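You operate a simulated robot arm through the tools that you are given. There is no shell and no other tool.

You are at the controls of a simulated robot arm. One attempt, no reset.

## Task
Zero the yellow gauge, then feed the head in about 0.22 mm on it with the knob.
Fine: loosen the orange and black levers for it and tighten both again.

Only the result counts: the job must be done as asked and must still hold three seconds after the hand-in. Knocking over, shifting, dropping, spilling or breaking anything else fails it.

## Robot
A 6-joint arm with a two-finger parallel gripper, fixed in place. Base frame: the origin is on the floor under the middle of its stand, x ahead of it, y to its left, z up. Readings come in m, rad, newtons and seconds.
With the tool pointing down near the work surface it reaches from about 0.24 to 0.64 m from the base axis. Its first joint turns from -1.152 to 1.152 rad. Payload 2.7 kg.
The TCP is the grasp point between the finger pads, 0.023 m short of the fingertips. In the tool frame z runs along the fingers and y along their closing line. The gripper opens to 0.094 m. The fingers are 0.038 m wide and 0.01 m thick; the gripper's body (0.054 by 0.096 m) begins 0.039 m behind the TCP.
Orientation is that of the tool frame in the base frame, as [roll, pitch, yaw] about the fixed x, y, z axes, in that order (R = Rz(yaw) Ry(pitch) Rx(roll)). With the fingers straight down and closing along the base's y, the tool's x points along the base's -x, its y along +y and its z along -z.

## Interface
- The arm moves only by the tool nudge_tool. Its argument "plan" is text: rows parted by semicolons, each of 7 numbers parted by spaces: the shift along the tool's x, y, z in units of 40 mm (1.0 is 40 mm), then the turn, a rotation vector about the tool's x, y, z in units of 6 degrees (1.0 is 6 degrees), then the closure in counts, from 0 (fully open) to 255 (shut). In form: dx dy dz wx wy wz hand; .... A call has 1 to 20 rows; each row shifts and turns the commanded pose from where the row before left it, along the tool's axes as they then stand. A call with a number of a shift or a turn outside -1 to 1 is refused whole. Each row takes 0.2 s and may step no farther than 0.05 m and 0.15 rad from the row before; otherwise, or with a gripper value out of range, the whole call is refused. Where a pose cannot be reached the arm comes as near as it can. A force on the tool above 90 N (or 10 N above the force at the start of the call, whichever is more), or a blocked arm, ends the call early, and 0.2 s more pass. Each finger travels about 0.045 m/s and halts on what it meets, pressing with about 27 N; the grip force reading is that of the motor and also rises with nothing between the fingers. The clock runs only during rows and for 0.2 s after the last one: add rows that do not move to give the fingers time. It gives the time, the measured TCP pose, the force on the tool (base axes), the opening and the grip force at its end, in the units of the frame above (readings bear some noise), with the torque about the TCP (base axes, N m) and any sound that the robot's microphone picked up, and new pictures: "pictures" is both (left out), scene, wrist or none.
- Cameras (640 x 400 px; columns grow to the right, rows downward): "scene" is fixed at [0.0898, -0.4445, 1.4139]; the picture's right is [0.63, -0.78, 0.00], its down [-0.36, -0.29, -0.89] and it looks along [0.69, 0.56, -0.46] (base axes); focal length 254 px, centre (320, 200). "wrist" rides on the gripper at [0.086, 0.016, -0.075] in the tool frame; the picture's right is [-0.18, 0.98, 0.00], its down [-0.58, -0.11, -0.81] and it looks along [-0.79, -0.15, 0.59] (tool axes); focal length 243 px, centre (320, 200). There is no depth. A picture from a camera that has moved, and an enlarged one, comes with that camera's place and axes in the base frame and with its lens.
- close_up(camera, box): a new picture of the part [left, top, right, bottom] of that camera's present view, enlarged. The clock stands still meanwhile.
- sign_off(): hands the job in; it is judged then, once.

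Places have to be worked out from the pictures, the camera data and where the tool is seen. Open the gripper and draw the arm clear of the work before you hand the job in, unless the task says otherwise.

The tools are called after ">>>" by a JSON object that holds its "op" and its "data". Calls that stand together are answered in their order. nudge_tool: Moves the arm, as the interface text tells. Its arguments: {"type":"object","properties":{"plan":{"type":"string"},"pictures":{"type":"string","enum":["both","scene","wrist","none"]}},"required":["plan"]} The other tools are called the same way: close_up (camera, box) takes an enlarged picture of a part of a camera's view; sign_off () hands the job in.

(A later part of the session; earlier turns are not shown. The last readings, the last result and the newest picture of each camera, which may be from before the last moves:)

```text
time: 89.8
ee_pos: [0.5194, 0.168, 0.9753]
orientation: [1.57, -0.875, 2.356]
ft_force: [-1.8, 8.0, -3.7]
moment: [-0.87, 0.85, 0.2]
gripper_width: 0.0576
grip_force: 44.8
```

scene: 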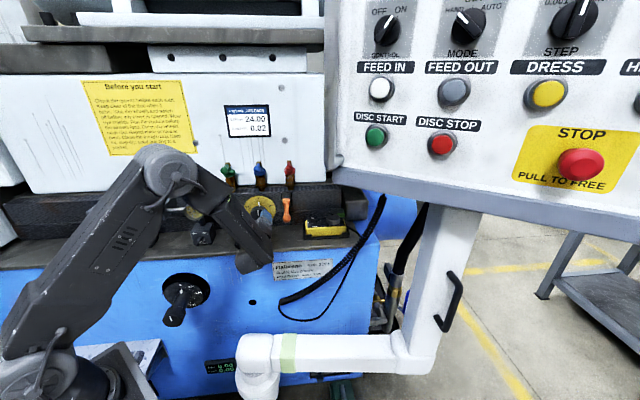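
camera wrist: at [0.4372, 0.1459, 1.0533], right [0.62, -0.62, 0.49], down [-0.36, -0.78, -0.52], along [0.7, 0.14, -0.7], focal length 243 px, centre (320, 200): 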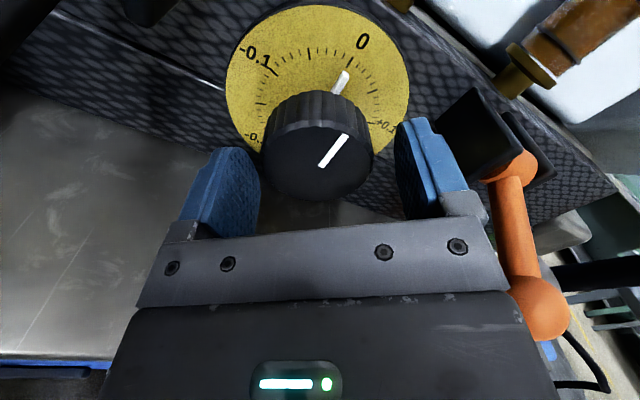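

The imbalance is reduced. I'll turn clockwise in steps, 14° first, watching torque and force.

>>> {"op": "nudge_tool", "data": {"plan": "0 0 0 0 0 0.6 125; 0 0 0 0 0 0.6 125; 0 0 0 0 0 0.6 125; 0 0 0 0 0 0.6 125; 0 0 0 0 0 0 125", "pictures": "wrist"}}

>>> {"op": "close_up", "data": {"camera": "wrist", "box": [160, 0, 480, 240]}}

```text
time: 91.0
ee_pos: [0.5202, 0.1668, 0.9757]
orientation: [1.567, -1.125, 2.358]
ft_force: [-1.0, 6.9, -0.9]
moment: [-0.17, 0.19, -0.41]
gripper_width: 0.0575
grip_force: 44.5
camera wrist: at [0.4506, 0.132, 1.0605], right [0.68, -0.68, 0.26], down [-0.46, -0.68, -0.57], along [0.56, 0.27, -0.78], focal length 243 px, centre (320, 200)
```

wrist: 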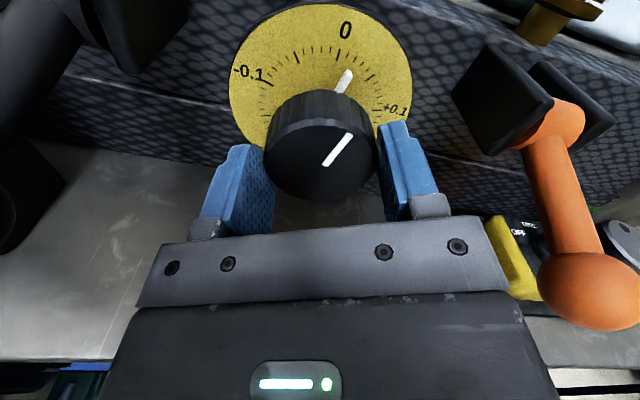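

```text
1.67 times, centred on (320, 120) of wrist
camera zoom: at [0.4506, 0.132, 1.0605], right [0.68, -0.68, 0.26], down [-0.46, -0.68, -0.57], along [0.56, 0.27, -0.78], focal length 404 px, centre (320, 333)
```

zoom: 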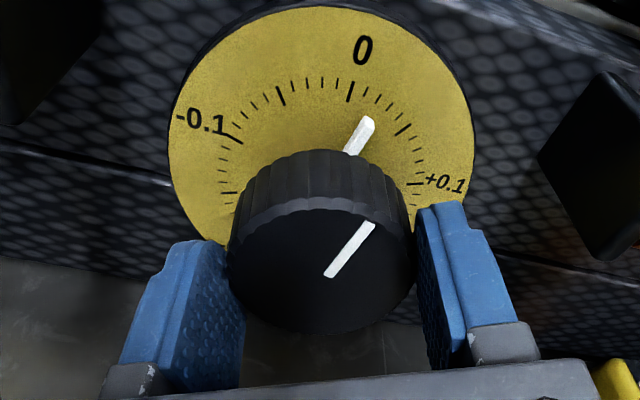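

The knob turns with the grip and the pointer is past 0 towards +. I'll continue 36° more clockwise.

>>> {"op": "nudge_tool", "data": {"plan": "0 0 0 0 0 0.75 125; 0 0 0 0 0 0.75 125; 0 0 0 0 0 0.75 125; 0 0 0 0 0 0.75 125; 0 0 0 0 0 0.75 125; 0 0 0 0 0 0.75 125; 0 0 0 0 0 0.75 125; 0 0 0 0 0 0.75 125; 0 0 0 0 0 0 125", "pictures": "both"}}

>>> {"op": "close_up", "data": {"camera": "wrist", "box": [0, 0, 320, 240]}}

>>> {"op": "close_up", "data": {"camera": "scene", "box": [160, 170, 340, 250]}}

```text
time: 93.0
ee_pos: [0.521, 0.167, 0.9752]
orientation: [-1.565, -1.386, -0.794]
ft_force: [17.2, -10.4, 4.5]
moment: [-0.2, 0.14, 0.45]
gripper_width: 0.0575
grip_force: 44.9
camera wrist: at [0.4897, 0.0928, 1.0576], right [0.66, -0.66, -0.36], down [-0.72, -0.42, -0.55], along [0.21, 0.62, -0.75], focal length 243 px, centre (320, 200)
```

scene: 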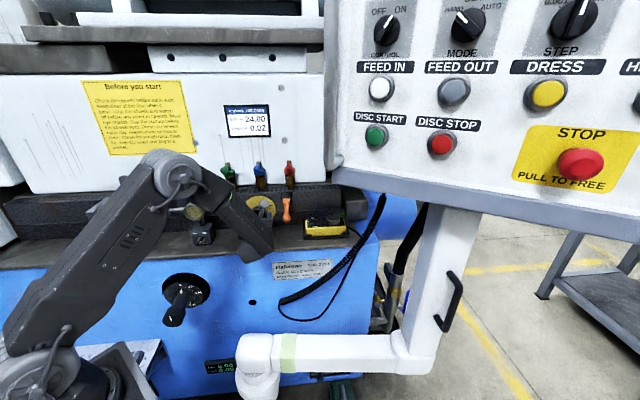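
wrist: 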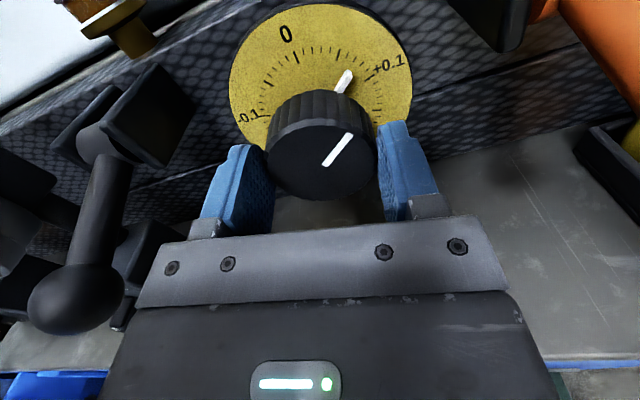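

```text
1.67 times, centred on (160, 120) of wrist
camera zoom: at [0.4897, 0.0928, 1.0576], right [0.66, -0.66, -0.36], down [-0.72, -0.42, -0.55], along [0.21, 0.62, -0.75], focal length 404 px, centre (587, 333)
```

zoom: 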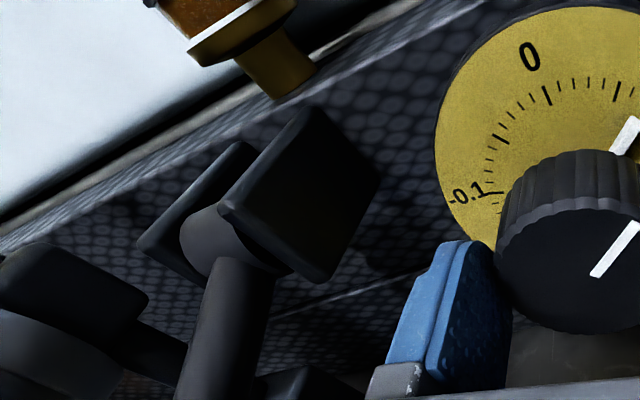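

```text
3.56 times, centred on (250, 210) of scene
camera zoom: at [0.0902, -0.4448, 1.4138], right [0.63, -0.78, 0.0], down [-0.36, -0.29, -0.89], along [0.69, 0.56, -0.46], focal length 904 px, centre (569, 164)
```

zoom: 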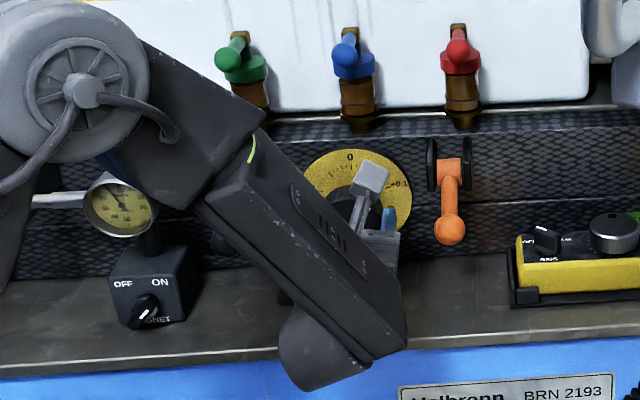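

The gauge dial is visible in the scene camera from here, so I'll read its needle.

>>> {"op": "close_up", "data": {"camera": "scene", "box": [178, 192, 218, 222]}}

>>> {"op": "close_up", "data": {"camera": "wrist", "box": [220, 0, 430, 200]}}

```text
13.33 times, centred on (198, 207) of scene
camera zoom: at [0.0902, -0.4448, 1.4138], right [0.63, -0.78, 0.0], down [-0.36, -0.29, -0.89], along [0.69, 0.56, -0.46], focal length 3392 px, centre (1947, 107)
```

zoom: 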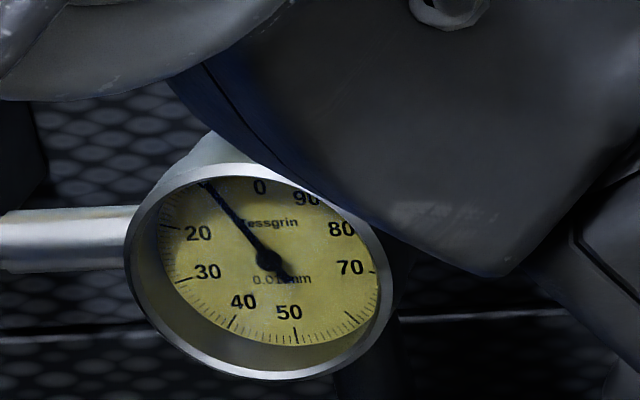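

```text
2.00 times, centred on (325, 100) of wrist
camera zoom: at [0.4897, 0.0928, 1.0576], right [0.66, -0.66, -0.36], down [-0.72, -0.42, -0.55], along [0.21, 0.62, -0.75], focal length 485 px, centre (310, 400)
```

zoom: 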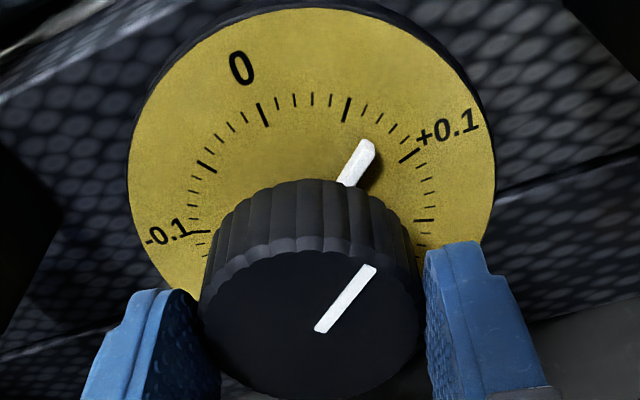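

The needle is near +0.10 with the knob around +0.08, so clockwise is feed-in. The side loads imply the knob axis is about 4 mm lower and 2 mm right of my axis. I'll ease the load, open, re-centre and roll back for a second stroke.

>>> {"op": "nudge_tool", "data": {"plan": "0 0.06 0 0 0 0 125; 0 0 0 0 0 0 90; 0 0 0 0 0 0 60; 0 0 0 0 0 0 50; 0 0 0 0 0 0 50; -0.09 0 0 0 0 0 50; 0 0 0 0 0 0 50", "pictures": "both"}}

>>> {"op": "close_up", "data": {"camera": "scene", "box": [178, 192, 218, 222]}}

>>> {"op": "close_up", "data": {"camera": "wrist", "box": [220, 0, 430, 200]}}

```text
time: 94.6
ee_pos: [0.5198, 0.1673, 0.9694]
orientation: [-1.572, -1.388, -0.784]
ft_force: [0.8, -1.1, 0.6]
moment: [-0.01, 0.0, -0.02]
gripper_width: 0.0756
grip_force: 0.1
camera wrist: at [0.4898, 0.0927, 1.0532], right [0.66, -0.66, -0.36], down [-0.72, -0.42, -0.55], along [0.21, 0.62, -0.75], focal length 243 px, centre (320, 200)
```

scene: 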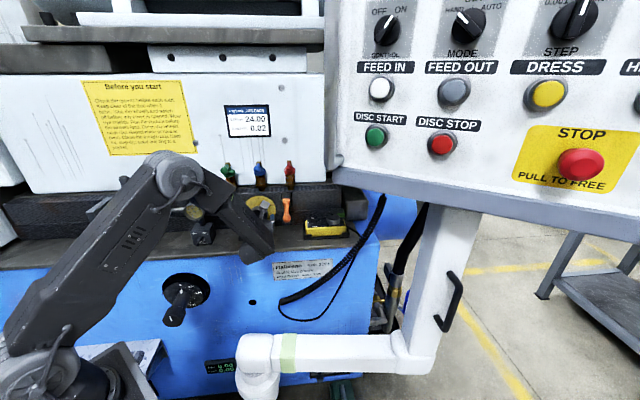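
wrist: 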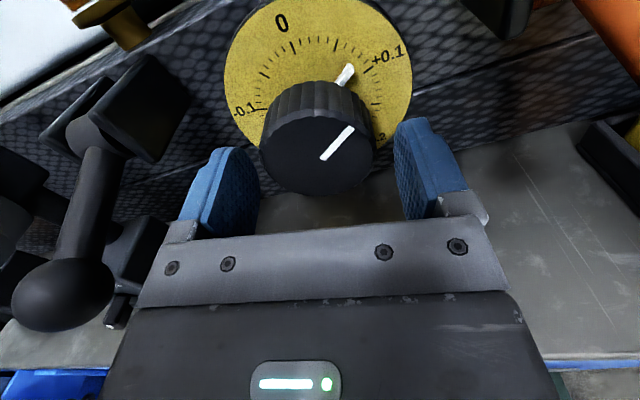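

```text
13.33 times, centred on (198, 207) of scene
camera zoom: at [0.0898, -0.4445, 1.4139], right [0.63, -0.78, 0.0], down [-0.36, -0.29, -0.89], along [0.69, 0.56, -0.46], focal length 3392 px, centre (1947, 107)
```

zoom: 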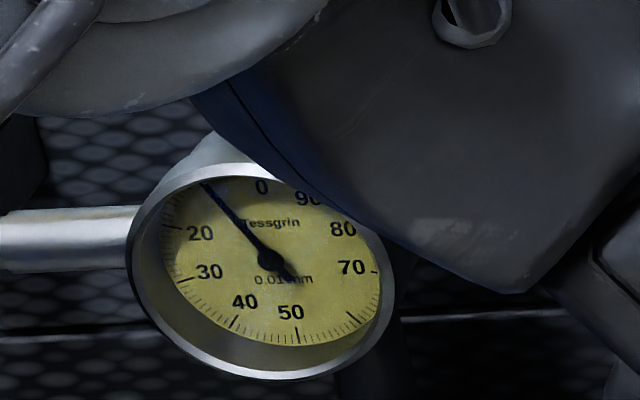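

```text
2.00 times, centred on (325, 100) of wrist
camera zoom: at [0.4898, 0.0927, 1.0532], right [0.66, -0.66, -0.36], down [-0.72, -0.42, -0.55], along [0.21, 0.62, -0.75], focal length 485 px, centre (310, 400)
```

zoom: 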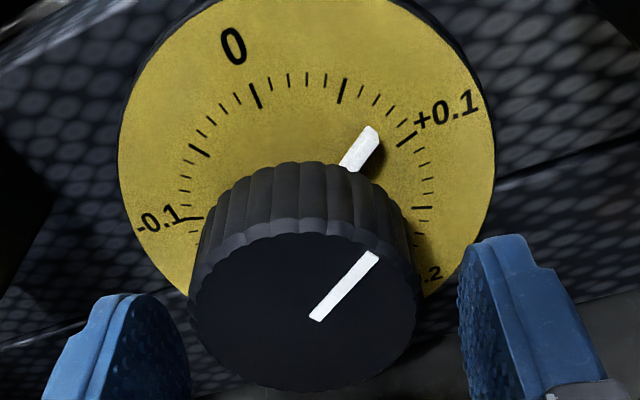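

The earlier views together give the knob axis at z ≈ 0.971 and the face at D ≈ 0.505, so I'm now centred. I'll roll back 50° around the knob and move 10 mm deeper for a better hold.

>>> {"op": "nudge_tool", "data": {"plan": "0 0 0 0 0 -0.933 50; 0 0 0 0 0 -0.933 50; 0 0 0 0 0 -0.933 50; 0 0 0 0 0 -0.933 50; 0 0 0 0 0 -0.933 50; 0 0 0 0 0 -0.933 50; 0 0 0 0 0 -0.933 50; 0 0 0 0 0 -0.933 50; 0 0 0 0 0 -0.933 50; 0 0 0.22 0 0 0 50; 0 0 0 0 0 0 50", "pictures": "wrist"}}

>>> {"op": "close_up", "data": {"camera": "wrist", "box": [200, 40, 440, 220]}}

```text
time: 97.0
ee_pos: [0.5265, 0.1736, 0.9698]
orientation: [1.573, -0.875, 2.356]
ft_force: [0.3, 0.0, 0.1]
moment: [0.0, 0.02, -0.02]
gripper_width: 0.0753
grip_force: 0.0
camera wrist: at [0.4433, 0.1519, 1.0476], right [0.62, -0.62, 0.49], down [-0.36, -0.78, -0.52], along [0.7, 0.14, -0.7], focal length 243 px, centre (320, 200)
```

wrist: 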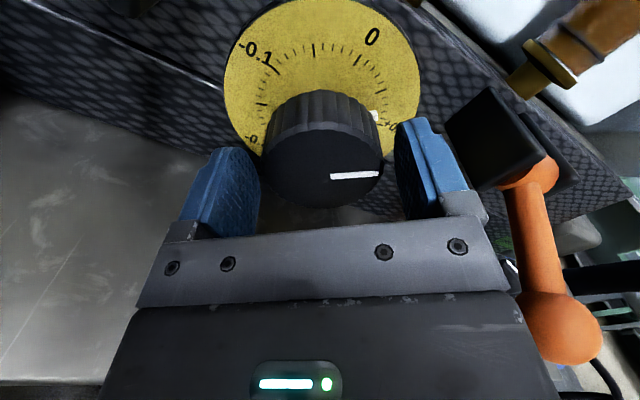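

```text
2.22 times, centred on (320, 130) of wrist
camera zoom: at [0.4433, 0.1519, 1.0476], right [0.62, -0.62, 0.49], down [-0.36, -0.78, -0.52], along [0.7, 0.14, -0.7], focal length 539 px, centre (320, 356)
```

zoom: 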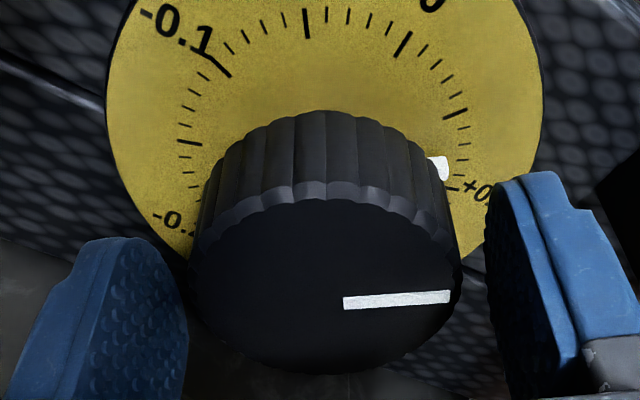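

With a corrected centre estimate, the tool is aligned with the knob to within about 1 mm, with good overlap. I'll nudge 1 mm and close.

>>> {"op": "nudge_tool", "data": {"plan": "0 0.025 0 0 0 0 85; 0 0 0 0 0 0 105; 0 0 0 0 0 0 125; 0 0 0 0 0 0 125", "pictures": "none"}}

```text
time: 98.0
ee_pos: [0.5276, 0.1726, 0.9717]
orientation: [1.572, -0.874, 2.357]
ft_force: [2.9, 0.8, 1.4]
moment: [-0.04, 0.05, -0.02]
gripper_width: 0.0577
grip_force: 44.9
```

Nicely centred, with under 3 N of load. Turning clockwise 45°.

>>> {"op": "nudge_tool", "data": {"plan": "0 0 0 0 0 0.75 125; 0 0 0 0 0 0.75 125; 0 0 0 0 0 0.75 125; 0 0 0 0 0 0.75 125; 0 0 0 0 0 0.75 125; 0 0 0 0 0 0.75 125; 0 0 0 0 0 0.75 125; 0 0 0 0 0 0.75 125; 0 0 0 0 0 0.75 125; 0 0 0 0 0 0.75 125; 0 0 0 0 0 0 125", "pictures": "both"}}

>>> {"op": "close_up", "data": {"camera": "scene", "box": [170, 170, 230, 225]}}

>>> {"op": "close_up", "data": {"camera": "wrist", "box": [200, 0, 440, 200]}}

```text
time: 100.4
ee_pos: [0.5261, 0.173, 0.9709]
orientation: [-1.583, -1.48, -0.768]
ft_force: [-7.6, 7.5, -3.2]
moment: [0.3, -0.32, -0.03]
gripper_width: 0.0579
grip_force: 45.5
camera wrist: at [0.4905, 0.1048, 1.0562], right [0.68, -0.68, -0.27], down [-0.68, -0.46, -0.57], along [0.26, 0.57, -0.78], focal length 243 px, centre (320, 200)
```

scene: 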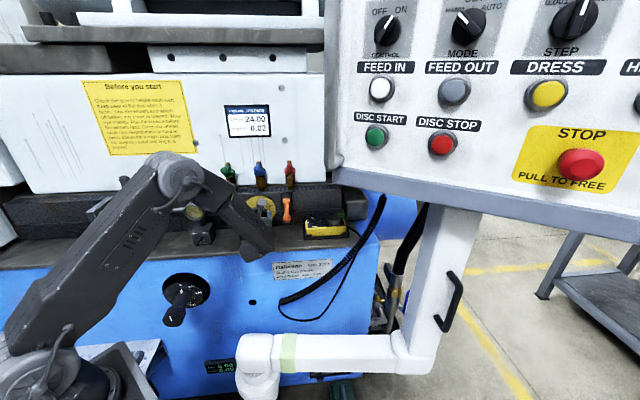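
wrist: 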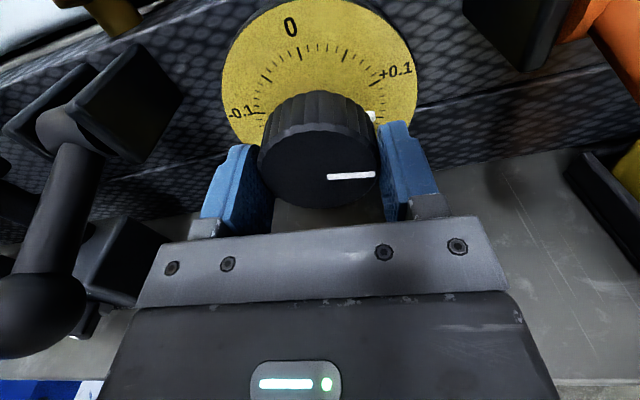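

```text
7.27 times, centred on (200, 198) of scene
camera zoom: at [0.0896, -0.4442, 1.414], right [0.63, -0.78, 0.0], down [-0.36, -0.29, -0.89], along [0.69, 0.56, -0.46], focal length 1850 px, centre (1193, 218)
```

zoom: 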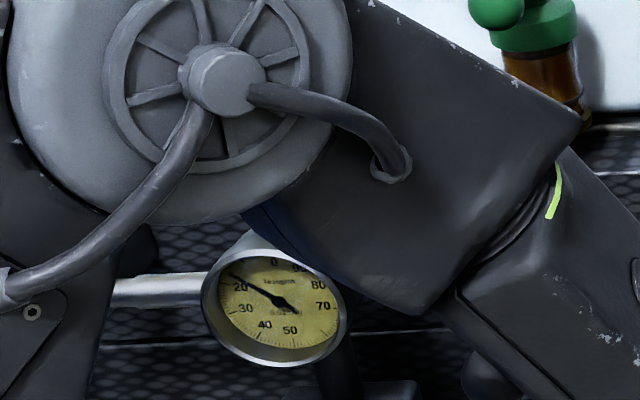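

```text
2.00 times, centred on (320, 100) of wrist
camera zoom: at [0.4905, 0.1048, 1.0562], right [0.68, -0.68, -0.27], down [-0.68, -0.46, -0.57], along [0.26, 0.57, -0.78], focal length 485 px, centre (320, 400)
```

zoom: 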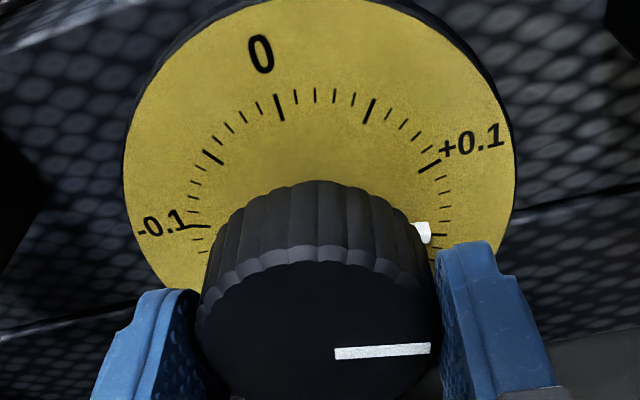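

>>> {"op": "close_up", "data": {"camera": "scene", "box": [186, 197, 214, 218]}}

```text
16.00 times, centred on (200, 208) of scene
camera zoom: at [0.0896, -0.4442, 1.414], right [0.63, -0.78, 0.0], down [-0.36, -0.29, -0.89], along [0.69, 0.56, -0.46], focal length 4070 px, centre (2240, 80)
```

zoom: 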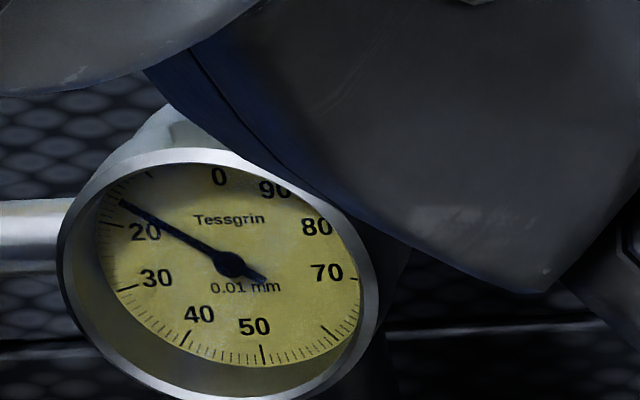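

The needle works out to about 0.17. About 0.05 mm remains, so I'll turn another 24° and re-read.

>>> {"op": "nudge_tool", "data": {"plan": "0 0 0 0 0 0.7 125; 0 0 0 0 0 0.7 125; 0 0 0 0 0 0.7 125; 0 0 0 0 0 0.7 125; 0 0 0 0 0 0.7 125; 0 0 0 0 0 0.5 125; 0 0 0 0 0 0 125", "pictures": "wrist"}}

>>> {"op": "close_up", "data": {"camera": "scene", "box": [186, 197, 214, 218]}}

>>> {"op": "close_up", "data": {"camera": "scene", "box": [170, 170, 230, 225]}}

```text
time: 102.0
ee_pos: [0.5259, 0.1742, 0.9703]
orientation: [-1.572, -1.064, -0.779]
ft_force: [-23.1, 17.0, 0.2]
moment: [0.11, -0.17, -0.71]
gripper_width: 0.0575
grip_force: 44.9
camera wrist: at [0.5132, 0.0825, 1.0394], right [0.55, -0.54, -0.64], down [-0.84, -0.31, -0.45], along [0.05, 0.78, -0.62], focal length 243 px, centre (320, 200)
```

wrist: 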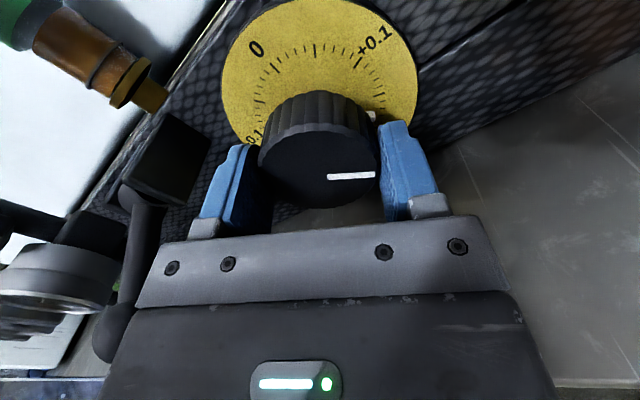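

```text
16.00 times, centred on (200, 208) of scene
camera zoom: at [0.0891, -0.444, 1.4141], right [0.63, -0.78, 0.0], down [-0.36, -0.29, -0.89], along [0.69, 0.56, -0.46], focal length 4070 px, centre (2240, 80)
```

zoom: 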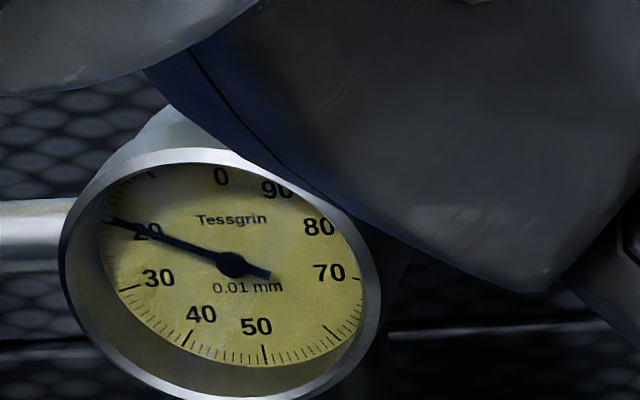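

```text
7.27 times, centred on (200, 198) of scene
camera zoom: at [0.0891, -0.444, 1.4141], right [0.63, -0.78, 0.0], down [-0.36, -0.29, -0.89], along [0.69, 0.56, -0.46], focal length 1850 px, centre (1193, 218)
```

zoom: 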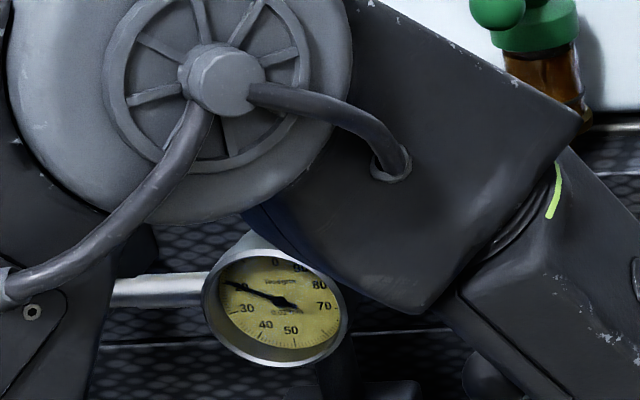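

The needle is near 0.20, with a 28 N side load. I'll ease that, release the knob and back off to read the digital display properly before the final adjustment.

>>> {"op": "nudge_tool", "data": {"plan": "0 -0.07 0 0 0 0 125; 0 0 0 0 0 0 125; 0 0 0 0 0 0 90; 0 0 0 0 0 0 60; 0 0 0 0 0 0 50; 0 0 -0.6 0 0 0 50; 0 0 -0.8 0 0 0 50; 0 0 -0.8 0 0 0 50; 0 0 -0.8 0 0 -0.9 50; 0 0 -0.3 0 0 -0.9 50; 0 0 0 0 0 -0.9 50; 0 0 0 0 0 -0.9 50; 0 0 0 0 0 -0.9 50; 0 0 0 0 0 0 50", "pictures": "both"}}

>>> {"op": "close_up", "data": {"camera": "scene", "box": [150, 160, 330, 250]}}

>>> {"op": "close_up", "data": {"camera": "wrist", "box": [0, 0, 200, 150]}}

```text
time: 105.0
ee_pos: [0.4328, 0.0811, 0.9719]
orientation: [-1.577, -1.536, -0.779]
ft_force: [0.6, 0.4, -0.3]
moment: [0.0, 0.0, 0.01]
gripper_width: 0.0757
grip_force: 0.1
camera wrist: at [0.3931, 0.0155, 1.0592], right [0.69, -0.69, -0.22], down [-0.66, -0.48, -0.58], along [0.29, 0.54, -0.79], focal length 243 px, centre (320, 200)
```

scene: 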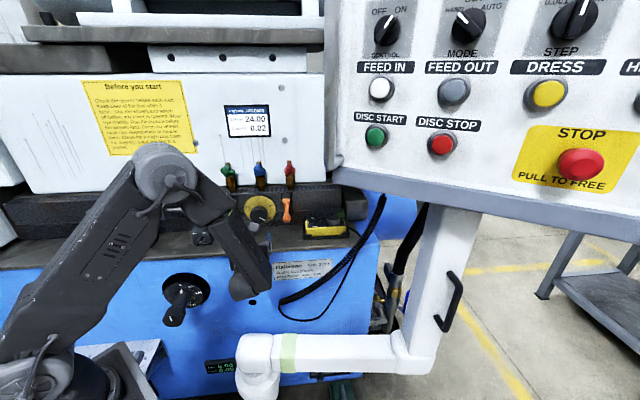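
wrist: 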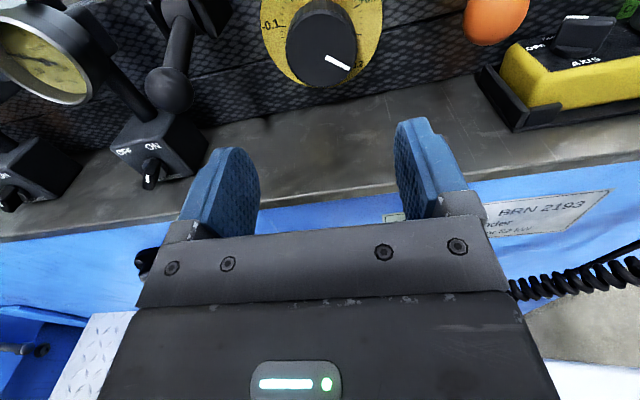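

```text
3.56 times, centred on (240, 205) of scene
camera zoom: at [0.0898, -0.4445, 1.4139], right [0.63, -0.78, 0.0], down [-0.36, -0.29, -0.89], along [0.69, 0.56, -0.46], focal length 904 px, centre (604, 182)
```

zoom: 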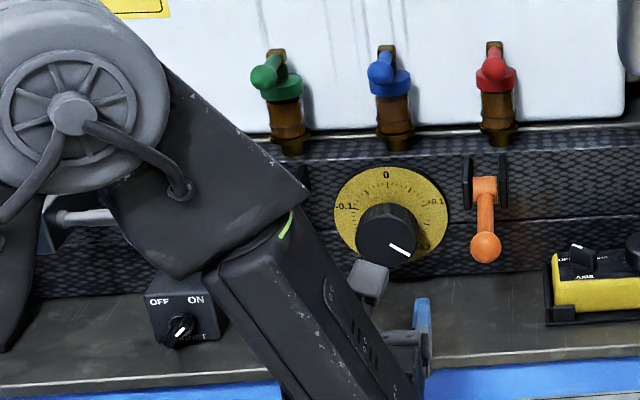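

```text
2.67 times, centred on (100, 75) of wrist
camera zoom: at [0.3931, 0.0155, 1.0592], right [0.69, -0.69, -0.22], down [-0.66, -0.48, -0.58], along [0.29, 0.54, -0.79], focal length 647 px, centre (907, 533)
```

zoom: 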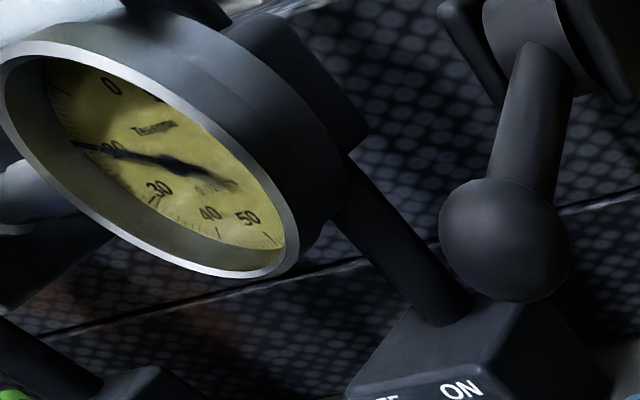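

The display is just out of view. I'll raise the tool 80 mm and shift left a bit so the wrist camera can see it.

>>> {"op": "nudge_tool", "data": {"plan": "0.7 -0.5 0 0 0 0 50; 0.7 -0.5 0 0 0 0 50; 0.6 0 0 0 0 0 50; 0 0 0 0 0 0 50", "pictures": "wrist"}}

>>> {"op": "close_up", "data": {"camera": "wrist", "box": [60, 30, 260, 180]}}

```text
time: 106.0
ee_pos: [0.406, 0.1074, 1.0534]
orientation: [-1.583, -1.535, -0.772]
ft_force: [0.1, -0.9, 0.5]
moment: [0.02, -0.02, -0.01]
gripper_width: 0.0758
grip_force: 0.1
camera wrist: at [0.3665, 0.0414, 1.1399], right [0.69, -0.69, -0.22], down [-0.66, -0.48, -0.58], along [0.29, 0.54, -0.79], focal length 243 px, centre (320, 200)
```

wrist: 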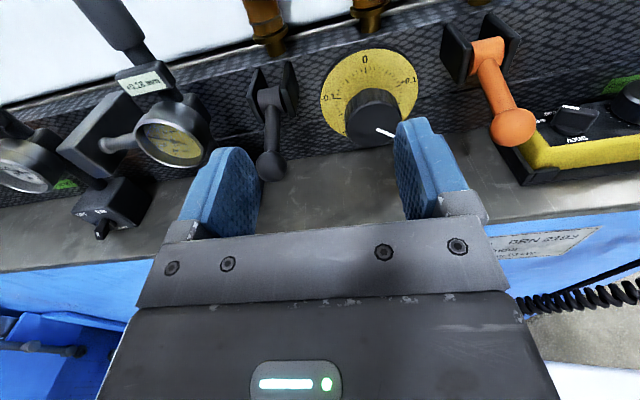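

```text
2.67 times, centred on (160, 105) of wrist
camera zoom: at [0.3665, 0.0414, 1.1399], right [0.69, -0.69, -0.22], down [-0.66, -0.48, -0.58], along [0.29, 0.54, -0.79], focal length 647 px, centre (747, 453)
```

zoom: 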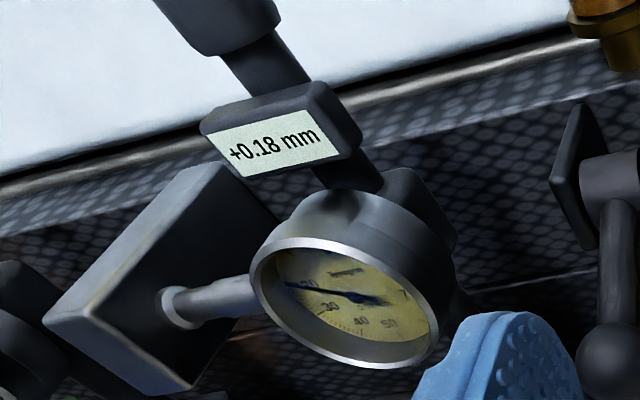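

>>> {"op": "close_up", "data": {"camera": "wrist", "box": [110, 55, 190, 115]}}

>>> {"op": "close_up", "data": {"camera": "wrist", "box": [310, 40, 440, 160]}}

```text
6.67 times, centred on (150, 85) of wrist
camera zoom: at [0.3665, 0.0414, 1.1399], right [0.69, -0.69, -0.22], down [-0.66, -0.48, -0.58], along [0.29, 0.54, -0.79], focal length 1618 px, centre (1453, 967)
```

zoom: 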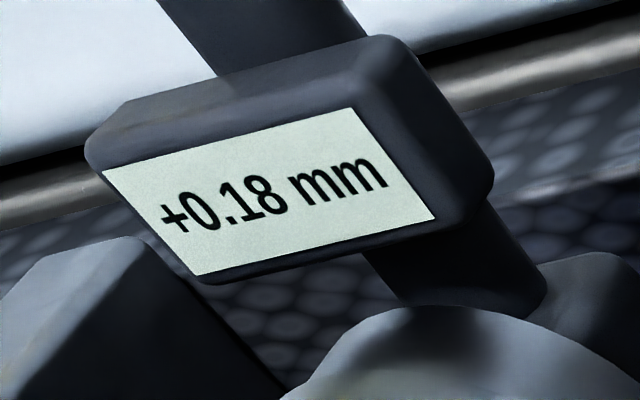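

```text
3.33 times, centred on (375, 100) of wrist
camera zoom: at [0.3665, 0.0414, 1.1399], right [0.69, -0.69, -0.22], down [-0.66, -0.48, -0.58], along [0.29, 0.54, -0.79], focal length 809 px, centre (137, 533)
```

zoom: 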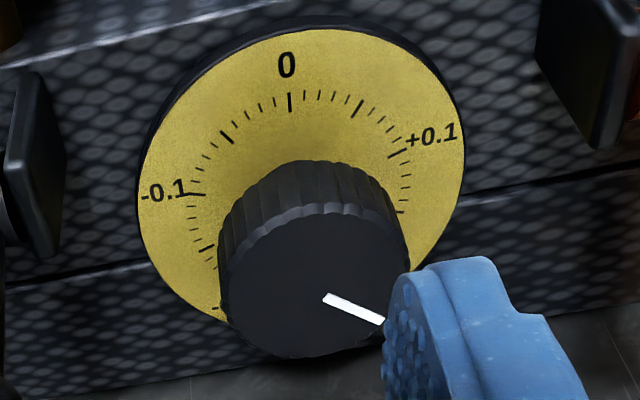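

The display reads +0.18, so 0.04 more is needed, roughly 24°. I'll go back to the knob with a -20° pre-roll.

>>> {"op": "nudge_tool", "data": {"plan": "-0.56 0 0 0 0 0 50; -0.7 0.5 0 0 0 0 50; -0.7 0.5 0 0 0 0 50; 0 0 0 0 0 -0.925 50; 0 0 0 0 0 -0.925 50; 0 0 0 0 0 -0.925 50; 0 0 0 0 0 -0.925 50; 0 0 0.8 0 0 0 50; 0 0 0.8 0 0 0 50; 0 0 0.8 0 0 0 50; 0 0 0.6 0 0 0 50; 0 0 0.3 0 0 0 50; 0 0 0 0 0 0 50", "pictures": "wrist"}}

>>> {"op": "close_up", "data": {"camera": "wrist", "box": [200, 40, 440, 220]}}

```text
time: 108.8
ee_pos: [0.5264, 0.1742, 0.9745]
orientation: [1.573, -1.219, 2.356]
ft_force: [-0.2, 0.3, 0.2]
moment: [0.02, -0.03, -0.05]
gripper_width: 0.0755
grip_force: 0.1
camera wrist: at [0.4621, 0.1322, 1.0619], right [0.7, -0.7, 0.16], down [-0.5, -0.64, -0.58], along [0.51, 0.32, -0.8], focal length 243 px, centre (320, 200)
```

wrist: 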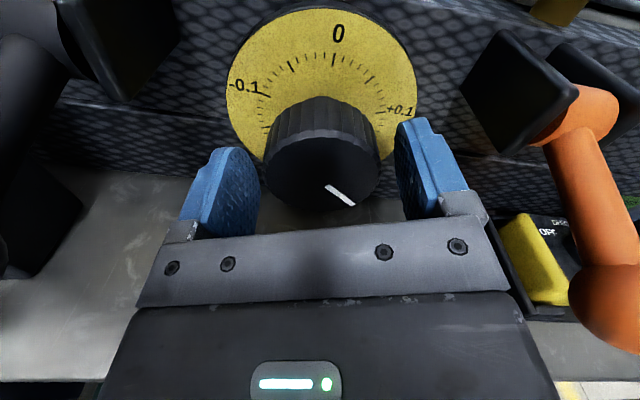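

```text
2.22 times, centred on (320, 130) of wrist
camera zoom: at [0.4621, 0.1322, 1.0619], right [0.7, -0.7, 0.16], down [-0.5, -0.64, -0.58], along [0.51, 0.32, -0.8], focal length 539 px, centre (320, 356)
```

zoom: 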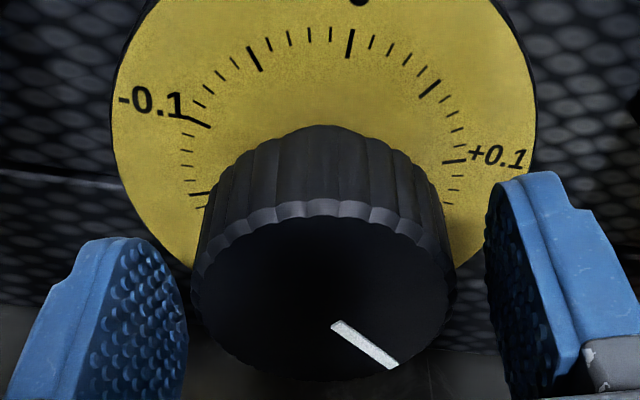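

Aligned again. Closing on the knob.

>>> {"op": "nudge_tool", "data": {"plan": "0 0 0 0 0 0 85; 0 0 0 0 0 0 105; 0 0 0 0 0 0 125; 0 0 0 0 0 0 125", "pictures": "none"}}

```text
time: 109.8
ee_pos: [0.5255, 0.1722, 0.9751]
orientation: [1.571, -1.22, 2.356]
ft_force: [3.7, 0.8, -0.5]
moment: [0.13, -0.09, -0.44]
gripper_width: 0.0579
grip_force: 45.3
```

Centred, with under 4 N of load. Turning 24° clockwise.

>>> {"op": "nudge_tool", "data": {"plan": "0 0 0 0 0 0.7 125; 0 0 0 0 0 0.7 125; 0 0 0 0 0 0.7 125; 0 0 0 0 0 0.7 125; 0 0 0 0 0 0.7 125; 0 0 0 0 0 0.5 125; 0 0 0 0 0 0 125", "pictures": "both"}}

>>> {"op": "close_up", "data": {"camera": "scene", "box": [186, 197, 214, 218]}}

>>> {"op": "close_up", "data": {"camera": "wrist", "box": [200, 40, 440, 220]}}

```text
time: 111.4
ee_pos: [0.5268, 0.173, 0.9736]
orientation: [-1.557, -1.5, -0.801]
ft_force: [6.4, -21.4, 2.7]
moment: [0.32, -0.35, 0.68]
gripper_width: 0.0579
grip_force: 45.3
camera wrist: at [0.4885, 0.1054, 1.0603], right [0.68, -0.69, -0.25], down [-0.68, -0.46, -0.57], along [0.28, 0.56, -0.78], focal length 243 px, centre (320, 200)
```

scene: 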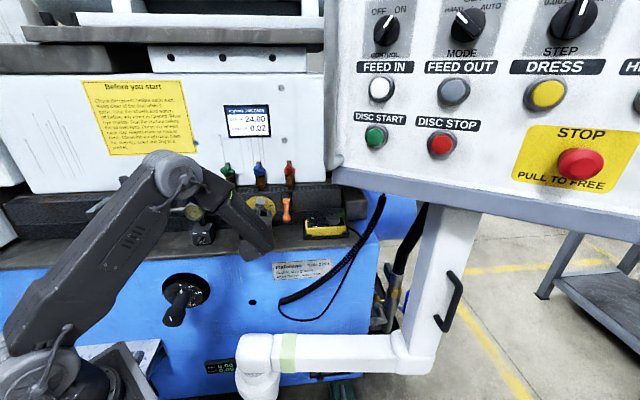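
wrist: 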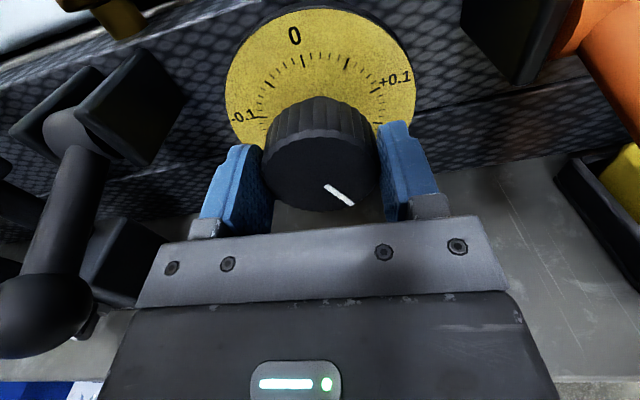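

```text
16.00 times, centred on (200, 208) of scene
camera zoom: at [0.0899, -0.4451, 1.4137], right [0.63, -0.78, 0.0], down [-0.36, -0.29, -0.89], along [0.69, 0.56, -0.46], focal length 4070 px, centre (2240, 80)
```

zoom: 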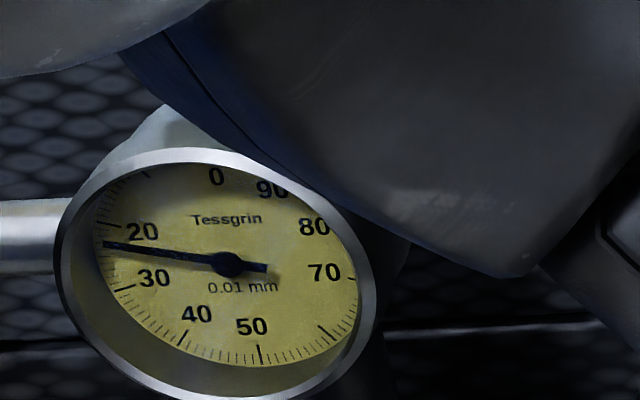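

```text
2.22 times, centred on (320, 130) of wrist
camera zoom: at [0.4885, 0.1054, 1.0603], right [0.68, -0.69, -0.25], down [-0.68, -0.46, -0.57], along [0.28, 0.56, -0.78], focal length 539 px, centre (320, 356)
```

zoom: 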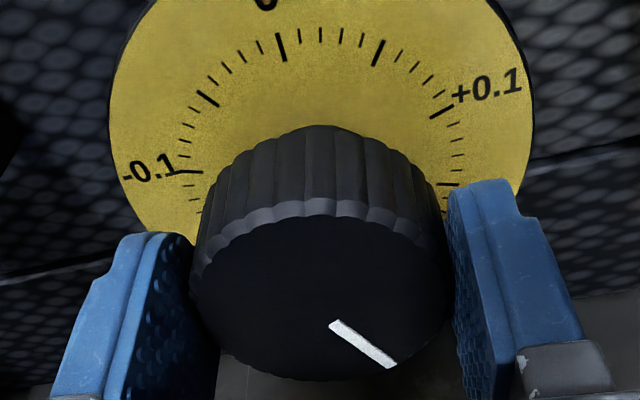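

The needle has moved to around 22–23. I'll ease the side load, release, and back off to read the display.

>>> {"op": "nudge_tool", "data": {"plan": "0 0.05 0 0 0 0 125; 0 0 0 0 0 0 90; 0 0 0 0 0 0 60; 0 0 0 0 0 0 50; 0 0 -0.6 0 0 0 50; 0 0 -0.8 0 0 0 50; 0 0 -0.8 0 0 0 50; 0 0 -0.8 0 0 0 50; 0 0 -0.3 0 0 0 50; 0.7 -0.5 0 0 0 0 50; 0.7 -0.5 0 0 0 0 50; 0.6 0 0 0 0 0 50; 0 0 0 0 0 0 50", "pictures": "wrist"}}

>>> {"op": "close_up", "data": {"camera": "wrist", "box": [90, 40, 210, 130]}}

```text
time: 114.2
ee_pos: [0.4099, 0.1038, 1.0577]
orientation: [-1.577, -1.502, -0.779]
ft_force: [0.0, 0.1, 0.1]
moment: [0.01, 0.03, 0.0]
gripper_width: 0.0756
grip_force: 0.0
camera wrist: at [0.3725, 0.0369, 1.1427], right [0.69, -0.68, -0.25], down [-0.67, -0.47, -0.57], along [0.27, 0.56, -0.78], focal length 243 px, centre (320, 200)
```

wrist: 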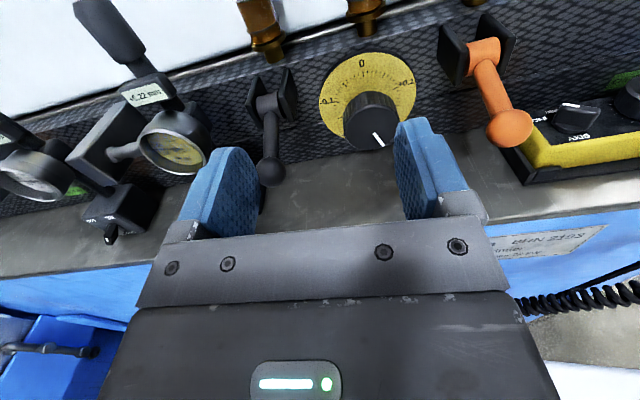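

```text
4.44 times, centred on (150, 85) of wrist
camera zoom: at [0.3725, 0.0369, 1.1427], right [0.69, -0.68, -0.25], down [-0.67, -0.47, -0.57], along [0.27, 0.56, -0.78], focal length 1078 px, centre (1076, 711)
```

zoom: 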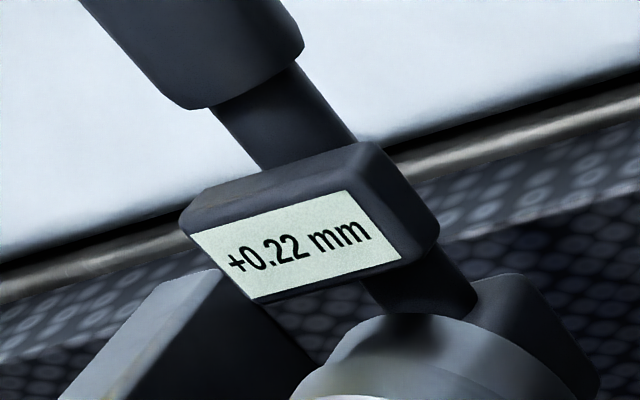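

The display reads +0.22 mm. Now to tighten: I'll close the fingers, remove the small roll, and go above the orange lever's ball to push it down.

>>> {"op": "nudge_tool", "data": {"plan": "0 0 0 0 0 -0.65 150; 0 0.8 0 0 0 0 255; 0 0.8 0 0 0 0 255; 0 0.8 0 0 0 0 255; -0.2 0.8 0 0 0 0 255; 0 0 0 0 0 0 255; 0 0 0 0 0 0 255", "pictures": "both"}}

>>> {"op": "close_up", "data": {"camera": "scene", "box": [150, 160, 330, 250]}}

```text
time: 115.8
ee_pos: [0.4994, 0.0142, 1.0479]
orientation: [0.358, -1.57, -2.712]
ft_force: [-0.3, -0.7, -0.8]
moment: [-0.02, 0.01, 0.02]
gripper_width: 0.0
grip_force: 26.9
camera wrist: at [0.4583, -0.0498, 1.1358], right [0.7, -0.69, -0.18], down [-0.65, -0.49, -0.58], along [0.31, 0.52, -0.79], focal length 243 px, centre (320, 200)
```

scene: 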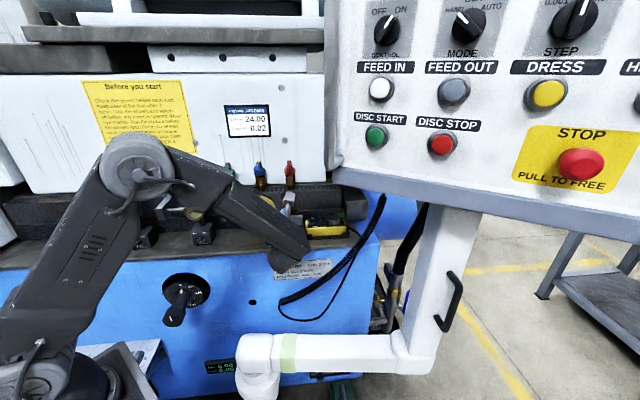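
wrist: 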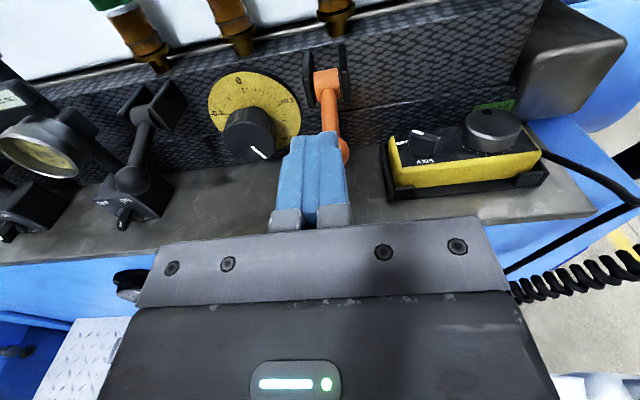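

```text
3.56 times, centred on (240, 205) of scene
camera zoom: at [0.0898, -0.4445, 1.4139], right [0.63, -0.78, 0.0], down [-0.36, -0.29, -0.89], along [0.69, 0.56, -0.46], focal length 904 px, centre (604, 182)
```

zoom: 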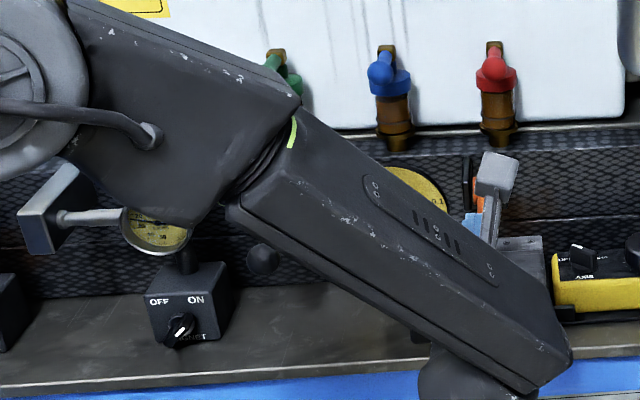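

The fingers are in line above the orange ball. I'll move forward over it, lower into contact and push the first part of the arc.

>>> {"op": "nudge_tool", "data": {"plan": "0 0.03 0.6 0 0 0 255; 0 0 0.6 0 0 0 255; 0 0 0.42 0 0 0 255; -0.2 0 0 0 0 0 255; -0.22 0 0 0 0 0 255; -0.158 0 0.05 0 0 0 255; -0.153 0 0.0625 0 0 0 255; -0.147 0 0.0775 0 0 0 255; 0 0 0 0 0 0 255", "pictures": "wrist"}}

```text
time: 117.8
ee_pos: [0.5525, 0.064, 1.0121]
orientation: [0.19, -1.57, -2.545]
ft_force: [-0.6, 0.1, 0.2]
moment: [0.01, 0.01, -0.01]
gripper_width: 0.0
grip_force: 27.0
camera wrist: at [0.5103, 0.0006, 1.1003], right [0.7, -0.69, -0.18], down [-0.65, -0.49, -0.58], along [0.31, 0.52, -0.79], focal length 243 px, centre (320, 200)
```

wrist: 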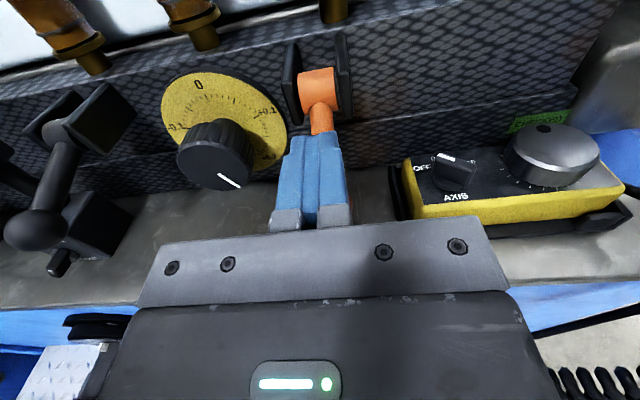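

No contact force yet, and the ball is hidden beneath the fingers. I'll continue down and inward along the arc.

>>> {"op": "nudge_tool", "data": {"plan": "-0.14 0 0.09 0 0 0 255; -0.1325 0 0.1 0 0 0 255; -0.1225 0 0.1125 0 0 0 255; 0 0 0 0 0 0 255", "pictures": "wrist"}}

```text
time: 118.8
ee_pos: [0.561, 0.0732, 0.9981]
orientation: [2.764, -1.57, 1.163]
ft_force: [-0.1, -0.8, 0.6]
moment: [-0.04, -0.01, -0.06]
gripper_width: 0.0001
grip_force: 26.8
camera wrist: at [0.5189, 0.0091, 1.0843], right [0.7, -0.69, -0.18], down [-0.65, -0.49, -0.58], along [0.31, 0.52, -0.79], focal length 243 px, centre (320, 200)
```

wrist: 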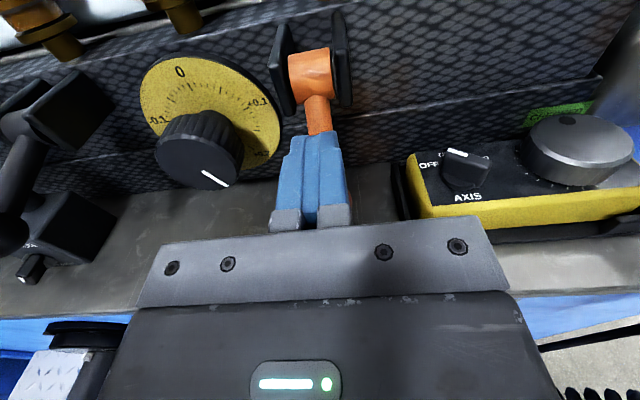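

The force is tiny, so the loosened lever is moving freely with the fingers. I'll pull back, drop to ball height and look before pushing it inward.

>>> {"op": "nudge_tool", "data": {"plan": "0 0 -0.6 0 0 0 255; 0 0 -0.6 0 0 0 255; -0.5 0 0 0 0 0 255; -0.5 0 0 0 0 0 255; 0 0 0 0 0 0 255", "pictures": "wrist"}}

```text
time: 120.0
ee_pos: [0.526, 0.0381, 0.9577]
orientation: [1.213, -1.57, 2.716]
ft_force: [0.1, -0.2, 0.0]
moment: [-0.02, 0.04, 0.0]
gripper_width: 0.0001
grip_force: 27.2
camera wrist: at [0.4851, -0.0248, 1.0444], right [0.7, -0.69, -0.18], down [-0.65, -0.49, -0.58], along [0.31, 0.52, -0.79], focal length 243 px, centre (320, 200)
```

wrist: 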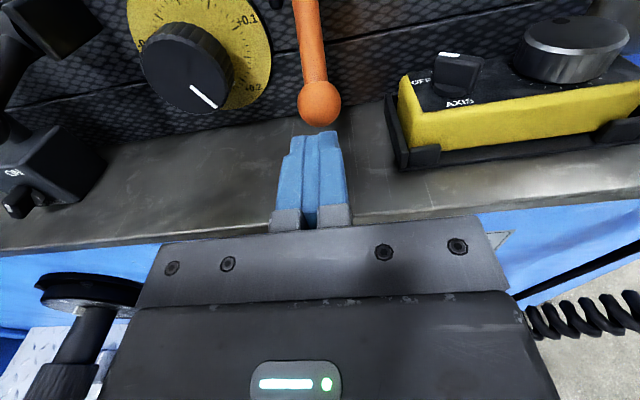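

The ball is at about 39°, directly in front of the fingertips. I'll push inward along the arc.

>>> {"op": "nudge_tool", "data": {"plan": "0 0.02 0.4 0 0 0 255; -0.04 0 0.4 0 0 0 255; -0.06 0 0.2 0 0 0 255; -0.05 0 0.15 0 0 0 255; -0.05 0 0.15 0 0 0 255; -0.03 0 0.12 0 0 0 255; -0.03 0 0.12 0 0 0 255; 0 0 0 0 0 0 255", "pictures": "wrist"}}

```text
time: 121.8
ee_pos: [0.5706, 0.0813, 0.9475]
orientation: [-2.665, -1.57, 0.311]
ft_force: [-0.1, -0.2, -0.7]
moment: [-0.03, -0.02, -0.03]
gripper_width: 0.0
grip_force: 26.8
camera wrist: at [0.5291, 0.0182, 1.0346], right [0.7, -0.69, -0.18], down [-0.65, -0.49, -0.58], along [0.31, 0.52, -0.79], focal length 243 px, centre (320, 200)
```

wrist: 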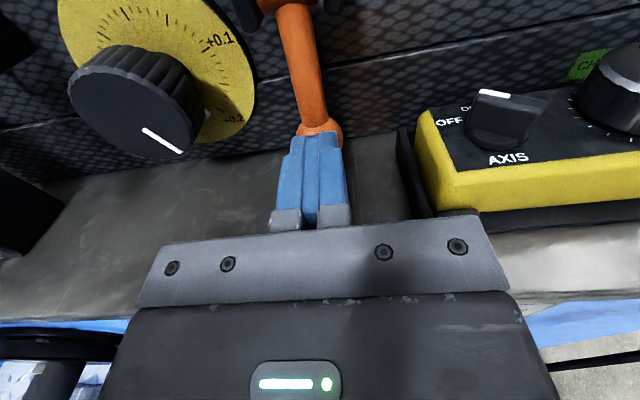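

The ball is nearly home with almost no resistance. I'll keep pushing to the clamping end and watch the force build.

>>> {"op": "nudge_tool", "data": {"plan": "-0.02 0 0.1 0 0 0 255; -0.01 0 0.1 0 0 0 255; 0 0 0.08 0 0 0 255; 0 0 0 0 0 0 255", "pictures": "none"}}

```text
time: 122.8
ee_pos: [0.5785, 0.089, 0.9462]
orientation: [0.413, -1.57, -2.767]
ft_force: [1.1, 0.0, 0.1]
moment: [-0.02, 0.0, 0.01]
gripper_width: 0.0
grip_force: 27.1
```

Still no resistance at about the original rest position. I'll continue inward a few millimetres until it bites.

>>> {"op": "nudge_tool", "data": {"plan": "0 0 0.08 0 0 0 255; 0 0 0.08 0 0 0 255; 0 0 0.08 0 0 0 255", "pictures": "wrist"}}

```text
time: 123.7
ee_pos: [0.5802, 0.091, 0.9451]
orientation: [-1.341, -1.57, -1.01]
ft_force: [-43.1, -23.0, 15.7]
moment: [0.12, -0.15, 0.4]
gripper_width: 0.0001
grip_force: 26.8
stopped in row 3: the force on the tool passed its limit at 91 N (the readings are from after the stop); the commanded pose is now the measured one
camera wrist: at [0.539, 0.0272, 1.0327], right [0.7, -0.69, -0.19], down [-0.65, -0.5, -0.58], along [0.31, 0.53, -0.79], focal length 243 px, centre (320, 200)
```

wrist: 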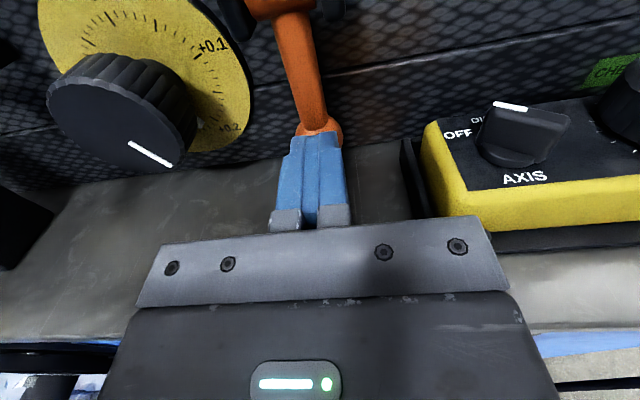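

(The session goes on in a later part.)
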